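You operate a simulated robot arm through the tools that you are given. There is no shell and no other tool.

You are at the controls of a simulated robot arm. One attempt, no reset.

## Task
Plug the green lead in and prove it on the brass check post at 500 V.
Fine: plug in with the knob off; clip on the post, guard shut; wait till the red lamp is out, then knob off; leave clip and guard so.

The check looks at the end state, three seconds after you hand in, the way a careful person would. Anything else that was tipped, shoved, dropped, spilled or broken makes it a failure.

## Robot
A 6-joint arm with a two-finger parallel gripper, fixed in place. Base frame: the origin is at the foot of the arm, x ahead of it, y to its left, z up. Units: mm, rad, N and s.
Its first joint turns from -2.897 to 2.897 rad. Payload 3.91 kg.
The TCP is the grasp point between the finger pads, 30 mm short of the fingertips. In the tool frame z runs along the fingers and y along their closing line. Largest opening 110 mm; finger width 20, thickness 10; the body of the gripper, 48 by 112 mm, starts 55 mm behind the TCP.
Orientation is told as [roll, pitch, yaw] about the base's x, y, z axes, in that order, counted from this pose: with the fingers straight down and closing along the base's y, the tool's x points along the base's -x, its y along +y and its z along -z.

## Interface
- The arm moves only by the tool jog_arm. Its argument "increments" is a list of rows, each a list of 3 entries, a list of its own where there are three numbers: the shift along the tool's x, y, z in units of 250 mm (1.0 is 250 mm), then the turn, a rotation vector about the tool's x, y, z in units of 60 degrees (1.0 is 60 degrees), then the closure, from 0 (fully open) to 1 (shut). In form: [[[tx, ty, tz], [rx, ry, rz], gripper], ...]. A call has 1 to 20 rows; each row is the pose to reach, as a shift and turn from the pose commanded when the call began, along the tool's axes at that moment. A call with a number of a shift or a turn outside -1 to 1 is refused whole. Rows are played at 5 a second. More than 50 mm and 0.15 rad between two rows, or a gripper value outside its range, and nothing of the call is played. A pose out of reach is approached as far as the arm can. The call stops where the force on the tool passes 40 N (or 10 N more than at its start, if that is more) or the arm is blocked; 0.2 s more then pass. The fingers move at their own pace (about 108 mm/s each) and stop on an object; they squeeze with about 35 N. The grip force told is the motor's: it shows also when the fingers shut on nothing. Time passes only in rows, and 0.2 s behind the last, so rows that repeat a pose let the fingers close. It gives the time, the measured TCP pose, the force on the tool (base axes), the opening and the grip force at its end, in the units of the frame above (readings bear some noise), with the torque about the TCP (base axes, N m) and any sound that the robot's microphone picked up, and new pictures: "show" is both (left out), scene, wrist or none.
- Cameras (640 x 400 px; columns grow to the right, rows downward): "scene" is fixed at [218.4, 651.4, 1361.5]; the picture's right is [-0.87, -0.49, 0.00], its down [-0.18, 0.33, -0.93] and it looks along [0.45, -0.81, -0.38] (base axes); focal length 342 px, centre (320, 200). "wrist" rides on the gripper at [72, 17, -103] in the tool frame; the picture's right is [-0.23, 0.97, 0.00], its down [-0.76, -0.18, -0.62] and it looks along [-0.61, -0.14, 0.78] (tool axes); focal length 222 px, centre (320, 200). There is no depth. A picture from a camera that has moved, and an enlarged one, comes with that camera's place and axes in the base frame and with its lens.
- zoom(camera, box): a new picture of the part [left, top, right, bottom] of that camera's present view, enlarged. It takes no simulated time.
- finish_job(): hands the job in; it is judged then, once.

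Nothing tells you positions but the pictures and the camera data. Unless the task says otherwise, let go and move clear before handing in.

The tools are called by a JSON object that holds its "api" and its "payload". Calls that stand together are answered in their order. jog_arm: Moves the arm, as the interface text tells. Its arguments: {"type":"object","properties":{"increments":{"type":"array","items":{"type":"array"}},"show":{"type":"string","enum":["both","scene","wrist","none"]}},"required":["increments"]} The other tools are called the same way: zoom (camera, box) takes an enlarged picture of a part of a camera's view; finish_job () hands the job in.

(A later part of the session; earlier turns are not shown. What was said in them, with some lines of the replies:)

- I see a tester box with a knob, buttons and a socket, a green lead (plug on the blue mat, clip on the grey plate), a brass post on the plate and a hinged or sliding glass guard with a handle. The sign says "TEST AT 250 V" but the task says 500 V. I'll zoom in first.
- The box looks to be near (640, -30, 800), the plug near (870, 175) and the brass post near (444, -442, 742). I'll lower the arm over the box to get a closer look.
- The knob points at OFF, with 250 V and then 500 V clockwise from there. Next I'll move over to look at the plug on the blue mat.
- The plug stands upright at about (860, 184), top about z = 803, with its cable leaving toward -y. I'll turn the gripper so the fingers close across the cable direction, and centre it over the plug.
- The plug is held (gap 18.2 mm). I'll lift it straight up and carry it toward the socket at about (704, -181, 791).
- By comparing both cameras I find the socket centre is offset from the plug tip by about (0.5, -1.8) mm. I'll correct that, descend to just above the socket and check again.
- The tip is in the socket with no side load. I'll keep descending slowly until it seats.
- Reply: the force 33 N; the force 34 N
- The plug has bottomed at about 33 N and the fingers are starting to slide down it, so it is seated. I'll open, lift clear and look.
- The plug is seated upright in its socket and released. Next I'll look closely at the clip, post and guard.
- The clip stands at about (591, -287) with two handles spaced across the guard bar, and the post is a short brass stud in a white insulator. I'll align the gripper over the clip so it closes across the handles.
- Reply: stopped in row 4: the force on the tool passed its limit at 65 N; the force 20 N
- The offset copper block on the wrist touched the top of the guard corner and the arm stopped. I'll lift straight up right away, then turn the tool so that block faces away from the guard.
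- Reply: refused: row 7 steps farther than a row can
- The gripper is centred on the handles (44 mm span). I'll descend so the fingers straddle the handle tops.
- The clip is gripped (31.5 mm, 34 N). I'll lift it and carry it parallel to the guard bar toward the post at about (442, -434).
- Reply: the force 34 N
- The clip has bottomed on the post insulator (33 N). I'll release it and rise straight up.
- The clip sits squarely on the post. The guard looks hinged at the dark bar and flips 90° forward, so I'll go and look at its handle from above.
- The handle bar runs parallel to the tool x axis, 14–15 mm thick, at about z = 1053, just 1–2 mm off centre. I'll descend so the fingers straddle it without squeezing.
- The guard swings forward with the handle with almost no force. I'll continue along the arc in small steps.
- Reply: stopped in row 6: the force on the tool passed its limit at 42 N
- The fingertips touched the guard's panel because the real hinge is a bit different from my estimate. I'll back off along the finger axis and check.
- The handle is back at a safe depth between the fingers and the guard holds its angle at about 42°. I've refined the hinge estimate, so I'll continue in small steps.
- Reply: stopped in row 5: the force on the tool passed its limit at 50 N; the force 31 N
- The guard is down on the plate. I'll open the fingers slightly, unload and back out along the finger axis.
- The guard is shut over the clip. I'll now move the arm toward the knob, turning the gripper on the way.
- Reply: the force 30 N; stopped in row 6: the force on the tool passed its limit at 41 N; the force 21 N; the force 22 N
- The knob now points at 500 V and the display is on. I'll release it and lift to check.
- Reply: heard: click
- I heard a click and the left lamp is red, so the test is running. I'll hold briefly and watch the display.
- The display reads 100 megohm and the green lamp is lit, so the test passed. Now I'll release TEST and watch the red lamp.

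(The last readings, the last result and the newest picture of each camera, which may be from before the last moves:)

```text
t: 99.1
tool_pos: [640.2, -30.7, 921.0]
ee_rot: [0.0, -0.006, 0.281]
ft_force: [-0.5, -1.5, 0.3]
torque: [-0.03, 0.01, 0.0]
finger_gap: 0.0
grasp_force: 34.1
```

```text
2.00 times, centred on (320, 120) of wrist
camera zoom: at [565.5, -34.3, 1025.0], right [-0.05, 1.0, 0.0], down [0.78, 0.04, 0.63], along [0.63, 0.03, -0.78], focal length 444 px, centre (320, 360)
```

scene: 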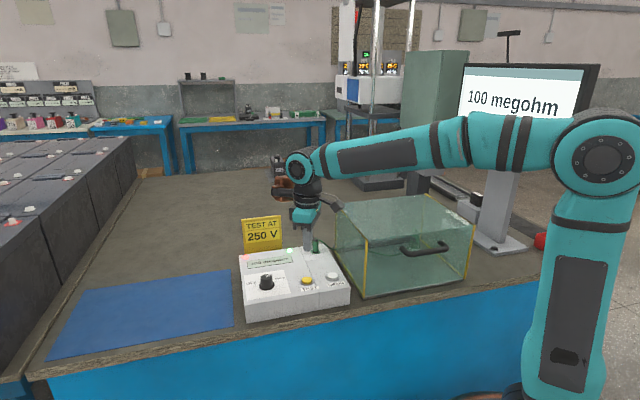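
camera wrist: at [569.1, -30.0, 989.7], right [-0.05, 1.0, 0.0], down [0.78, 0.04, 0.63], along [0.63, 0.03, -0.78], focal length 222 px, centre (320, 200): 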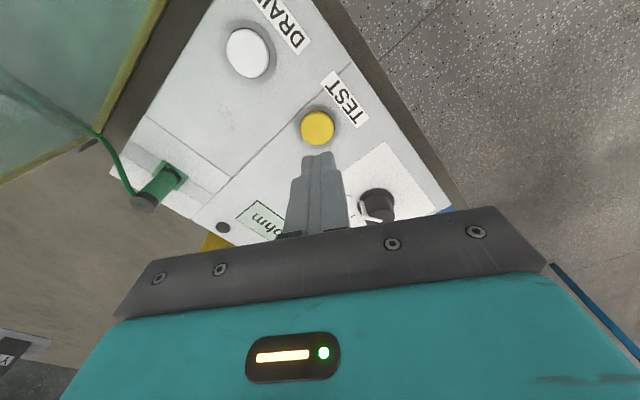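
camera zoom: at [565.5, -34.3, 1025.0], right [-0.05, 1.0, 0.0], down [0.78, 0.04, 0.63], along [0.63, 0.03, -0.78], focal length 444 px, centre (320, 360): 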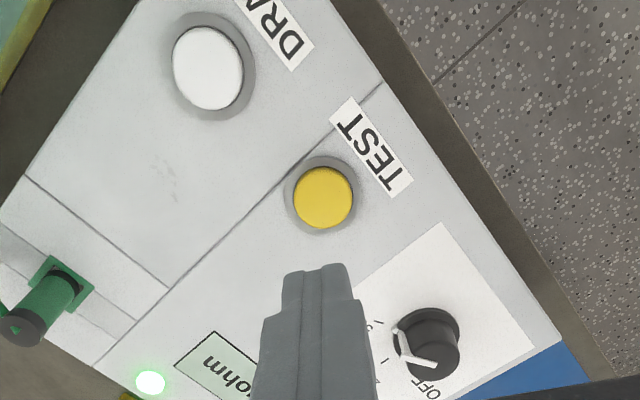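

The red lamp is still lit, so I'll wait and see whether it goes out on its own.

{"api": "jog_arm", "payload": {"increments": [[[0, 0, 0], [0, 0, 0], 1], [[0, 0, 0], [0, 0, 0], 1], [[0, 0, 0], [0, 0, 0], 1], [[0, 0, 0], [0, 0, 0], 1], [[0, 0, 0], [0, 0, 0], 1], [[0, 0, 0], [0, 0, 0], 1], [[0, 0, 0], [0, 0, 0], 1], [[0, 0, 0], [0, 0, 0], 1], [[0, 0, 0], [0, 0, 0], 1], [[0, 0, 0], [0, 0, 0], 1], [[0, 0, 0], [0, 0, 0], 1], [[0, 0, 0], [0, 0, 0], 1], [[0, 0, 0], [0, 0, 0], 1], [[0, 0, 0], [0, 0, 0], 1], [[0, 0, 0], [0, 0, 0], 1], [[0, 0, 0], [0, 0, 0], 1], [[0, 0, 0], [0, 0, 0], 1], [[0, 0, 0], [0, 0, 0], 1], [[0, 0, 0], [0, 0, 0], 1], [[0, 0, 0], [0, 0, 0], 1]], "show": "none"}}

{"api": "jog_arm", "payload": {"increments": [[[0, 0, 0], [0, 0, 0], 1], [[0, 0, 0], [0, 0, 0], 1], [[0, 0, 0], [0, 0, 0], 1], [[0, 0, 0], [0, 0, 0], 1], [[0, 0, 0], [0, 0, 0], 1], [[0, 0, 0], [0, 0, 0], 1], [[0, 0, 0], [0, 0, 0], 1], [[0, 0, 0], [0, 0, 0], 1], [[0, 0, 0], [0, 0, 0], 1], [[0, 0, 0], [0, 0, 0], 1], [[0, 0, 0], [0, 0, 0], 1], [[0, 0, 0], [0, 0, 0], 1], [[0, 0, 0], [0, 0, 0], 1], [[0, 0, 0], [0, 0, 0], 1], [[0, 0, 0], [0, 0, 0], 1], [[0, 0, 0], [0, 0, 0], 1], [[0, 0, 0], [0, 0, 0], 1], [[0, 0, 0], [0, 0, 0], 1], [[0, 0, 0], [0, 0, 0], 1], [[0, 0, 0], [0, 0, 0], 1]], "show": "none"}}

{"api": "zoom", "payload": {"camera": "scene", "box": [235, 220, 345, 310]}}

```text
t: 103.3
tool_pos: [640.4, -30.5, 921.6]
ee_rot: [0.003, -0.005, 0.28]
ft_force: [-0.4, 0.2, 0.2]
torque: [0.01, 0.02, 0.0]
finger_gap: 0.2
grasp_force: 34.7
```

```text
t: 107.5
tool_pos: [640.3, -30.2, 921.2]
ee_rot: [0.002, -0.004, 0.281]
ft_force: [-0.6, -0.7, -0.6]
torque: [0.01, -0.02, -0.01]
finger_gap: 0.0
grasp_force: 35.1
```

```text
4.44 times, centred on (290, 265) of scene
camera zoom: at [218.4, 651.4, 1361.5], right [-0.87, -0.49, 0.0], down [-0.18, 0.33, -0.93], along [0.45, -0.81, -0.38], focal length 1520 px, centre (453, -89)
```

zoom: 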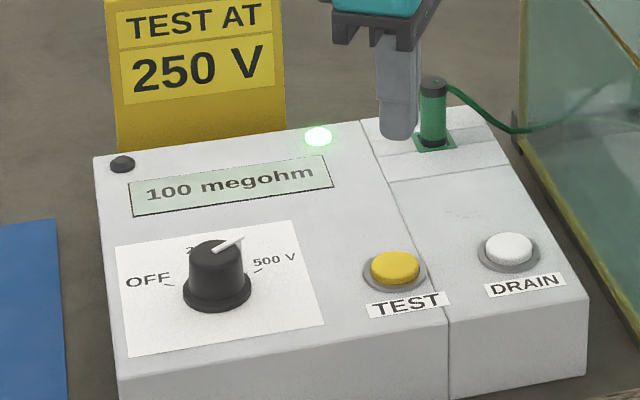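

The red lamp is out on its own, with green and 100 megohm still showing. Now I'll go back to the knob, turning the gripper to match the 500 V position, and turn it to OFF.

{"api": "jog_arm", "payload": {"increments": [[[0, 0, -0.1], [0, 0, 0], 0.8], [[-0.14, 0.06, -0.156], [0, 0, 0], 0.6], [[-0.28, 0.12, -0.156], [0, 0, 0.1], 0.45], [[-0.417, 0.18, -0.156], [0, 0, 0.24], 0.45], [[-0.417, 0.18, -0.156], [0, 0, 0.38], 0.45], [[-0.417, 0.18, -0.156], [0, 0, 0.52], 0.45], [[-0.417, 0.18, -0.156], [0, 0, 0.66], 0.45], [[-0.417, 0.18, -0.156], [0, 0, 0.8], 0.45], [[-0.417, 0.18, -0.156], [0, 0, 0.94], 0.45], [[-0.417, 0.18, -0.156], [0, 0, 1.0], 0.45], [[-0.417, 0.18, -0.156], [0, 0, 1.0], 0.45]], "show": "none"}}

{"api": "jog_arm", "payload": {"increments": [[[0, 0, 0], [0, 0, 0.14], 0.45], [[0, 0, 0], [0, 0, 0.28], 0.45], [[0, 0, 0], [0, 0, 0.42], 0.45], [[0, 0, 0], [0, 0, 0.56], 0.45], [[0, 0, 0], [0, 0, 0.7], 0.45], [[0, 0, 0], [0, 0, 0.84], 0.45], [[0, 0, 0], [0, 0, 0.98], 0.45], [[0, 0, 0], [0, 0, 1.0], 0.45], [[0, 0, 0], [0, 0, 1.0], 0.45]], "show": "wrist"}}

{"api": "zoom", "payload": {"camera": "wrist", "box": [260, 80, 380, 180]}}

```text
t: 109.9
tool_pos: [727.9, 42.2, 962.2]
ee_rot: [0.005, 0.0, -0.767]
ft_force: [0.1, 0.2, -1.0]
torque: [-0.04, 0.0, 0.0]
finger_gap: 60.5
grasp_force: 0.0
```

```text
t: 111.9
tool_pos: [727.7, 44.6, 961.3]
ee_rot: [0.005, 0.003, -1.814]
ft_force: [-0.2, 0.4, -0.3]
torque: [-0.01, -0.02, 0.0]
finger_gap: 60.4
grasp_force: 0.1
camera wrist: at [761.5, 108.9, 1066.7], right [0.89, -0.46, 0.0], down [-0.36, -0.7, 0.62], along [-0.28, -0.55, -0.79], focal length 222 px, centre (320, 200)
```

wrist: 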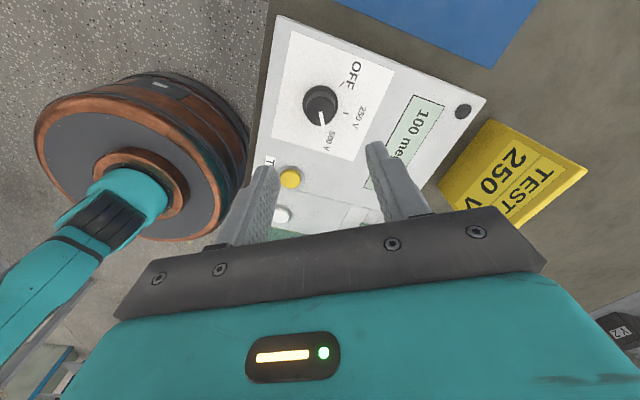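

```text
4.00 times, centred on (320, 130) of wrist
camera zoom: at [761.5, 108.9, 1066.7], right [0.89, -0.46, 0.0], down [-0.36, -0.7, 0.62], along [-0.28, -0.55, -0.79], focal length 888 px, centre (320, 480)
```

zoom: 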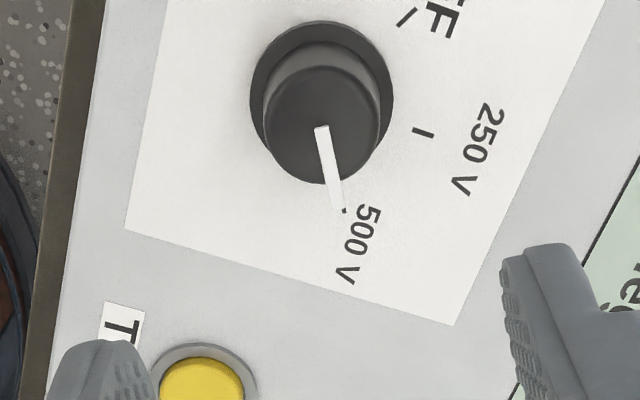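

{"api": "jog_arm", "payload": {"increments": [[[0, 0, 0.18], [0, 0, 0], 0.45], [[0, 0, 0.34], [0, 0, 0], 0.45], [[0, 0, 0.46], [0, 0, 0], 0.45], [[0, 0, 0.524], [0, 0, 0], 0.45], [[0, 0, 0.524], [0, 0, 0], 0.6], [[0, 0, 0.524], [0, 0, 0], 0.75], [[0, 0, 0.524], [0, 0, 0], 0.8], [[0, 0, 0.524], [0, 0, 0], 0.8]], "show": "none"}}

{"api": "zoom", "payload": {"camera": "wrist", "box": [240, 80, 400, 220]}}

```text
t: 113.7
tool_pos: [729.1, 43.4, 829.8]
ee_rot: [0.002, 0.003, -1.815]
ft_force: [2.9, -0.6, -2.2]
torque: [0.3, 0.36, 0.0]
finger_gap: 33.6
grasp_force: 44.9
```

```text
2.86 times, centred on (320, 150) of wrist
camera zoom: at [762.2, 109.1, 935.3], right [0.89, -0.45, 0.0], down [-0.36, -0.7, 0.62], along [-0.28, -0.55, -0.79], focal length 635 px, centre (320, 343)
```

zoom: 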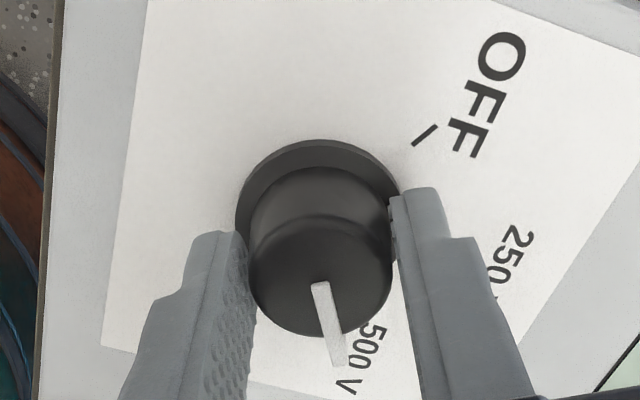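

Good centred grip. I'll turn it counter-clockwise in stages, watching the side force.

{"api": "jog_arm", "payload": {"increments": [[[0, 0, 0], [0, 0, -0.08], 0.8], [[0, 0, 0], [0, 0, -0.16], 0.8], [[0, 0, 0], [0, 0, -0.24], 0.8], [[0, 0, 0], [0, 0, -0.32], 0.8], [[0, 0, 0], [0, 0, -0.4], 0.8]], "show": "none"}}

```text
t: 114.9
tool_pos: [727.9, 42.7, 830.3]
ee_rot: [0.003, 0.005, -1.394]
ft_force: [-4.7, -0.1, -4.3]
torque: [0.46, 0.69, 0.0]
finger_gap: 33.7
grasp_force: 45.4
```

{"api": "jog_arm", "payload": {"increments": [[[0, 0, 0], [0, 0, -0.08], 0.8], [[0, 0, 0], [0, 0, -0.16], 0.8], [[0, 0, 0], [0, 0, -0.24], 0.8], [[0, 0, 0], [0, 0, -0.32], 0.8], [[0, 0, 0], [0, 0, -0.4], 0.8], [[0, 0, 0], [0, 0, -0.48], 0.8]], "show": "none"}}

```text
t: 116.3
tool_pos: [728.1, 43.3, 830.9]
ee_rot: [0.005, 0.001, -0.894]
ft_force: [-11.7, -2.8, -12.9]
torque: [0.04, 1.22, -0.04]
finger_gap: 33.9
grasp_force: 44.9
```

{"api": "jog_arm", "payload": {"increments": [[[0, -0.0025, 0], [0, 0, -0.08], 0.8], [[0, -0.0025, 0], [0, 0, -0.16], 0.8], [[0, -0.0025, 0], [0, 0, -0.24], 0.8], [[0, -0.0025, 0], [0, 0, -0.32], 0.8], [[0, -0.0025, 0], [0, 0, -0.4], 0.8], [[0, -0.0025, 0], [0, 0, -0.48], 0.8]], "show": "none"}}

```text
t: 117.7
tool_pos: [727.0, 43.2, 831.3]
ee_rot: [0.003, -0.001, -0.388]
ft_force: [-18.0, 3.4, -10.6]
torque: [-0.47, 0.43, 0.01]
finger_gap: 33.8
grasp_force: 44.9
```

{"api": "jog_arm", "payload": {"increments": [[[0.003, 0, 0], [0, 0, 0], 0.8], [[0.003, 0, 0], [0, 0, -0.1], 0.8], [[0.003, 0, 0], [0, 0, -0.2], 0.8], [[0.003, 0, 0], [0, 0, -0.3], 0.8], [[0.003, 0, 0], [0, 0, -0.4], 0.8]], "show": "none"}}

{"api": "zoom", "payload": {"camera": "wrist", "box": [240, 80, 400, 220]}}

{"api": "zoom", "payload": {"camera": "scene", "box": [235, 220, 345, 310]}}

```text
t: 118.9
tool_pos: [726.8, 41.8, 830.9]
ee_rot: [0.004, -0.004, 0.031]
ft_force: [4.1, 2.8, -13.1]
torque: [-0.51, 0.21, -0.02]
finger_gap: 33.5
grasp_force: 44.9
```

```text
2.86 times, centred on (320, 150) of wrist
camera zoom: at [654.6, 57.0, 934.9], right [0.2, 0.98, 0.0], down [0.76, -0.16, 0.63], along [0.61, -0.12, -0.78], focal length 635 px, centre (320, 343)
```

zoom: 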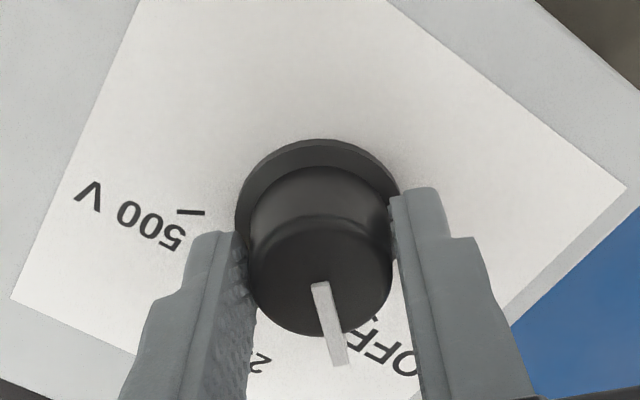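

```text
4.44 times, centred on (290, 265) of scene
camera zoom: at [218.4, 651.4, 1361.5], right [-0.87, -0.49, 0.0], down [-0.18, 0.33, -0.93], along [0.45, -0.81, -0.38], focal length 1520 px, centre (453, -89)
```

zoom: 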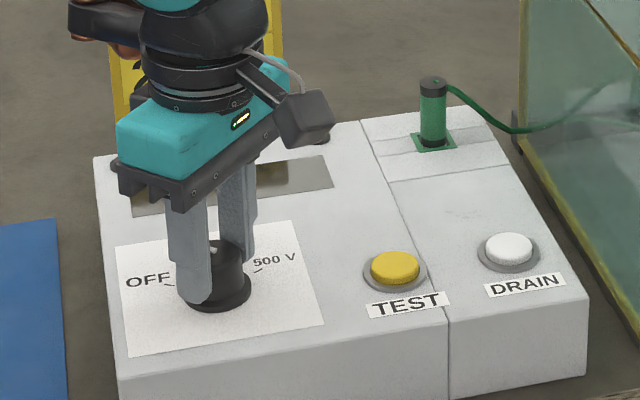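

{"api": "jog_arm", "payload": {"increments": [[[0, 0, 0], [0, 0, -0.08], 0.8], [[0, 0, 0], [0, 0, -0.15], 0.8], [[0, 0, 0], [0, 0, -0.222], 0.8], [[0, 0, 0], [0, 0, -0.222], 0.8]], "show": "none"}}

{"api": "jog_arm", "payload": {"increments": [[[0, 0, 0], [0, 0, 0], 0.6], [[0, 0, 0], [0, 0, 0], 0.45], [[0, 0, -0.03], [0, 0, 0], 0.4], [[0, 0, -0.16], [0, 0, 0], 0.4], [[0, 0, -0.32], [0, 0, 0], 0.4], [[0, 0, -0.44], [0, 0, 0], 0.4], [[0, 0, -0.44], [0, 0, 0], 0.4]], "show": "both"}}

{"api": "zoom", "payload": {"camera": "wrist", "box": [260, 80, 380, 180]}}

{"api": "zoom", "payload": {"camera": "scene", "box": [235, 220, 345, 310]}}

```text
t: 119.9
tool_pos: [728.3, 41.5, 830.5]
ee_rot: [0.002, -0.002, 0.261]
ft_force: [17.6, -4.7, -17.4]
torque: [-0.61, -0.96, -0.03]
finger_gap: 33.4
grasp_force: 44.8
```

```text
t: 121.5
tool_pos: [730.5, 42.2, 941.2]
ee_rot: [0.002, -0.006, 0.262]
ft_force: [0.6, 0.4, 0.1]
torque: [-0.01, -0.04, -0.01]
finger_gap: 66.1
grasp_force: 0.0
camera wrist: at [655.1, 39.9, 1045.3], right [-0.03, 1.0, 0.0], down [0.78, 0.02, 0.63], along [0.63, 0.02, -0.78], focal length 222 px, centre (320, 200)
```

scene: 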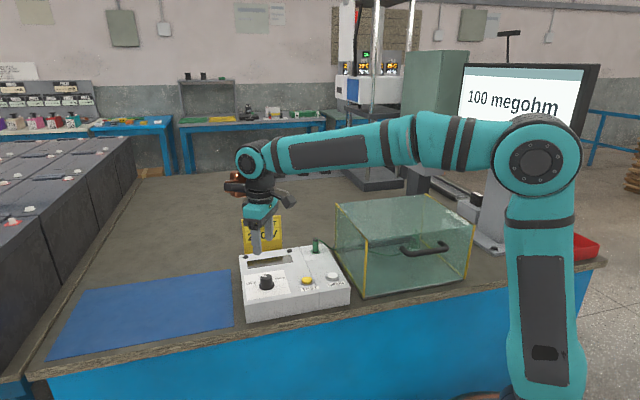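
wrist: 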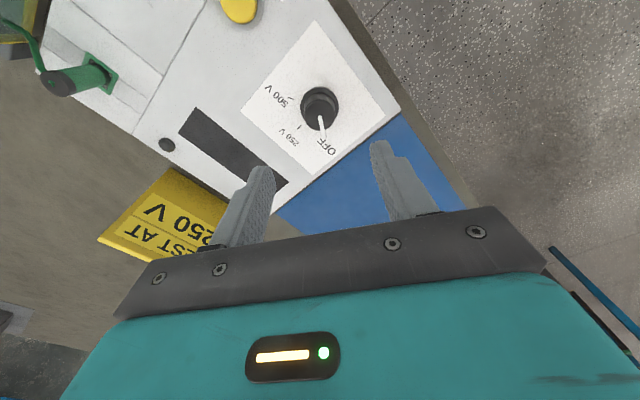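

```text
4.00 times, centred on (320, 130) of wrist
camera zoom: at [655.1, 39.9, 1045.3], right [-0.03, 1.0, 0.0], down [0.78, 0.02, 0.63], along [0.63, 0.02, -0.78], focal length 888 px, centre (320, 480)
```

zoom: 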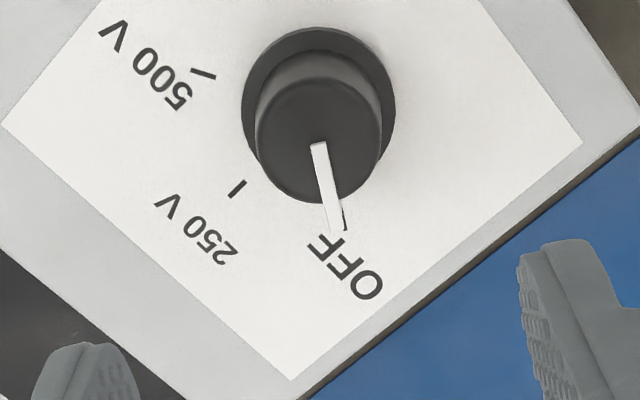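

```text
4.44 times, centred on (290, 265) of scene
camera zoom: at [218.4, 651.4, 1361.5], right [-0.87, -0.49, 0.0], down [-0.18, 0.33, -0.93], along [0.45, -0.81, -0.38], focal length 1520 px, centre (453, -89)
```

zoom: 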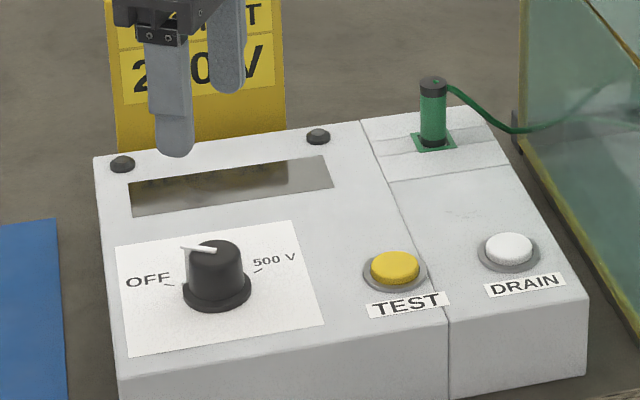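

The knob is back on OFF, the lamps are out, and the monitor recorded 100 megohm. I'll raise the arm clear and do a last check of the guard and clip.

{"api": "jog_arm", "payload": {"increments": [[[0, 0, -0.18], [0, 0, 0], 0.4], [[0, 0, -0.36], [0, 0, 0], 0.4], [[0, 0, -0.54], [0, 0, 0], 0.4], [[0, 0, -0.72], [0, 0, 0], 0.4], [[0.1, 0, -0.88], [0, 0, 0], 0.4], [[0.1, 0, -0.88], [0, 0, 0], 0.4]], "show": "both"}}

{"api": "zoom", "payload": {"camera": "scene", "box": [325, 180, 485, 310]}}

{"api": "zoom", "payload": {"camera": "scene", "box": [225, 200, 345, 320]}}

```text
t: 122.9
tool_pos: [701.7, 35.5, 1163.1]
ee_rot: [0.0, -0.006, 0.26]
ft_force: [0.4, 0.3, 0.1]
torque: [0.0, 0.01, -0.02]
finger_gap: 65.8
grasp_force: 0.1
camera wrist: at [627.7, 31.9, 1266.9], right [-0.03, 1.0, 0.0], down [0.78, 0.02, 0.63], along [0.63, 0.02, -0.78], focal length 222 px, centre (320, 200)
```

scene: 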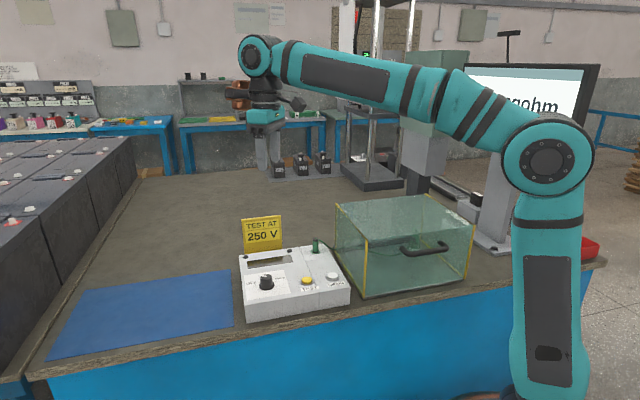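
wrist: 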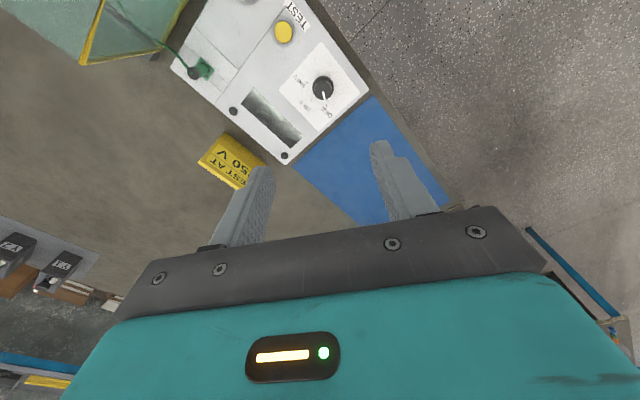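

```text
3.08 times, centred on (405, 245) of scene
camera zoom: at [218.4, 651.4, 1361.5], right [-0.87, -0.49, 0.0], down [-0.18, 0.33, -0.93], along [0.45, -0.81, -0.38], focal length 1052 px, centre (58, 62)
```

zoom: 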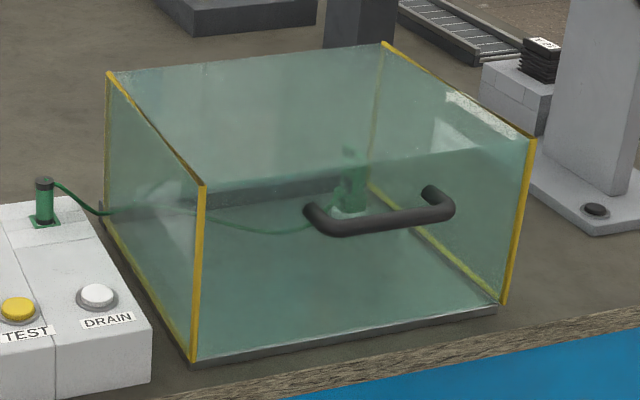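

```text
3.33 times, centred on (285, 260) of scene
camera zoom: at [218.4, 651.4, 1361.5], right [-0.87, -0.49, 0.0], down [-0.18, 0.33, -0.93], along [0.45, -0.81, -0.38], focal length 1140 px, centre (437, 0)
```

zoom: 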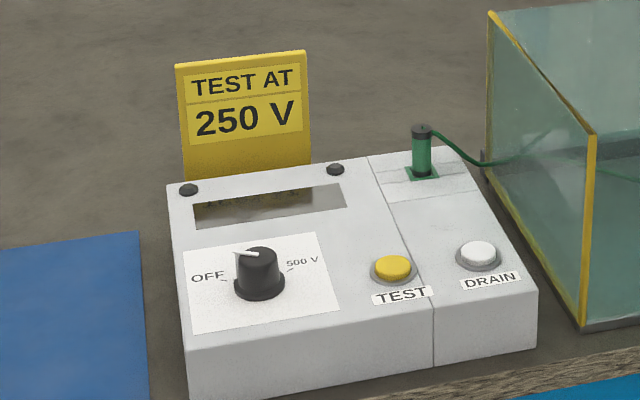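

Everything is in its end state: the plug is seated, the clip is on the brass post under the shut guard, and the test at 500 V read 100 megohm. The red lamp is out, the knob is on OFF and the arm is clear, so I'm handing in.

{"api": "finish_job", "payload": {}}

```text
The job is handed in.
```

The green lead is plugged in and proved on the brass check post at 500 V. It read 100 megohm with the green lamp lit.

- **Order:** I plugged in with the knob off, put the clip on the post and shut the guard before turning the knob to 500 V and pressing TEST.
- **Red lamp:** I waited for it to go out on its own, without using DRAIN, and only then turned the knob off.
- **Left as asked:** The knob is on OFF, the clip is on the post, the guard is shut and the arm is clear.
- **Sign:** The yellow sign on the bench says "TEST AT 250 V". I followed your 500 V instruction.
- **Contact with the guard:** The arm touched the guard three times and stopped each time:
  - The block on the wrist pressed down on a top corner at about 65 N.
  - The fingertips pressed on a panel at about 42 N while I was closing it.
  - The fingers pressed against the handle at about 50 N as it came down shut.

  I saw no damage, and the guard closed fully.
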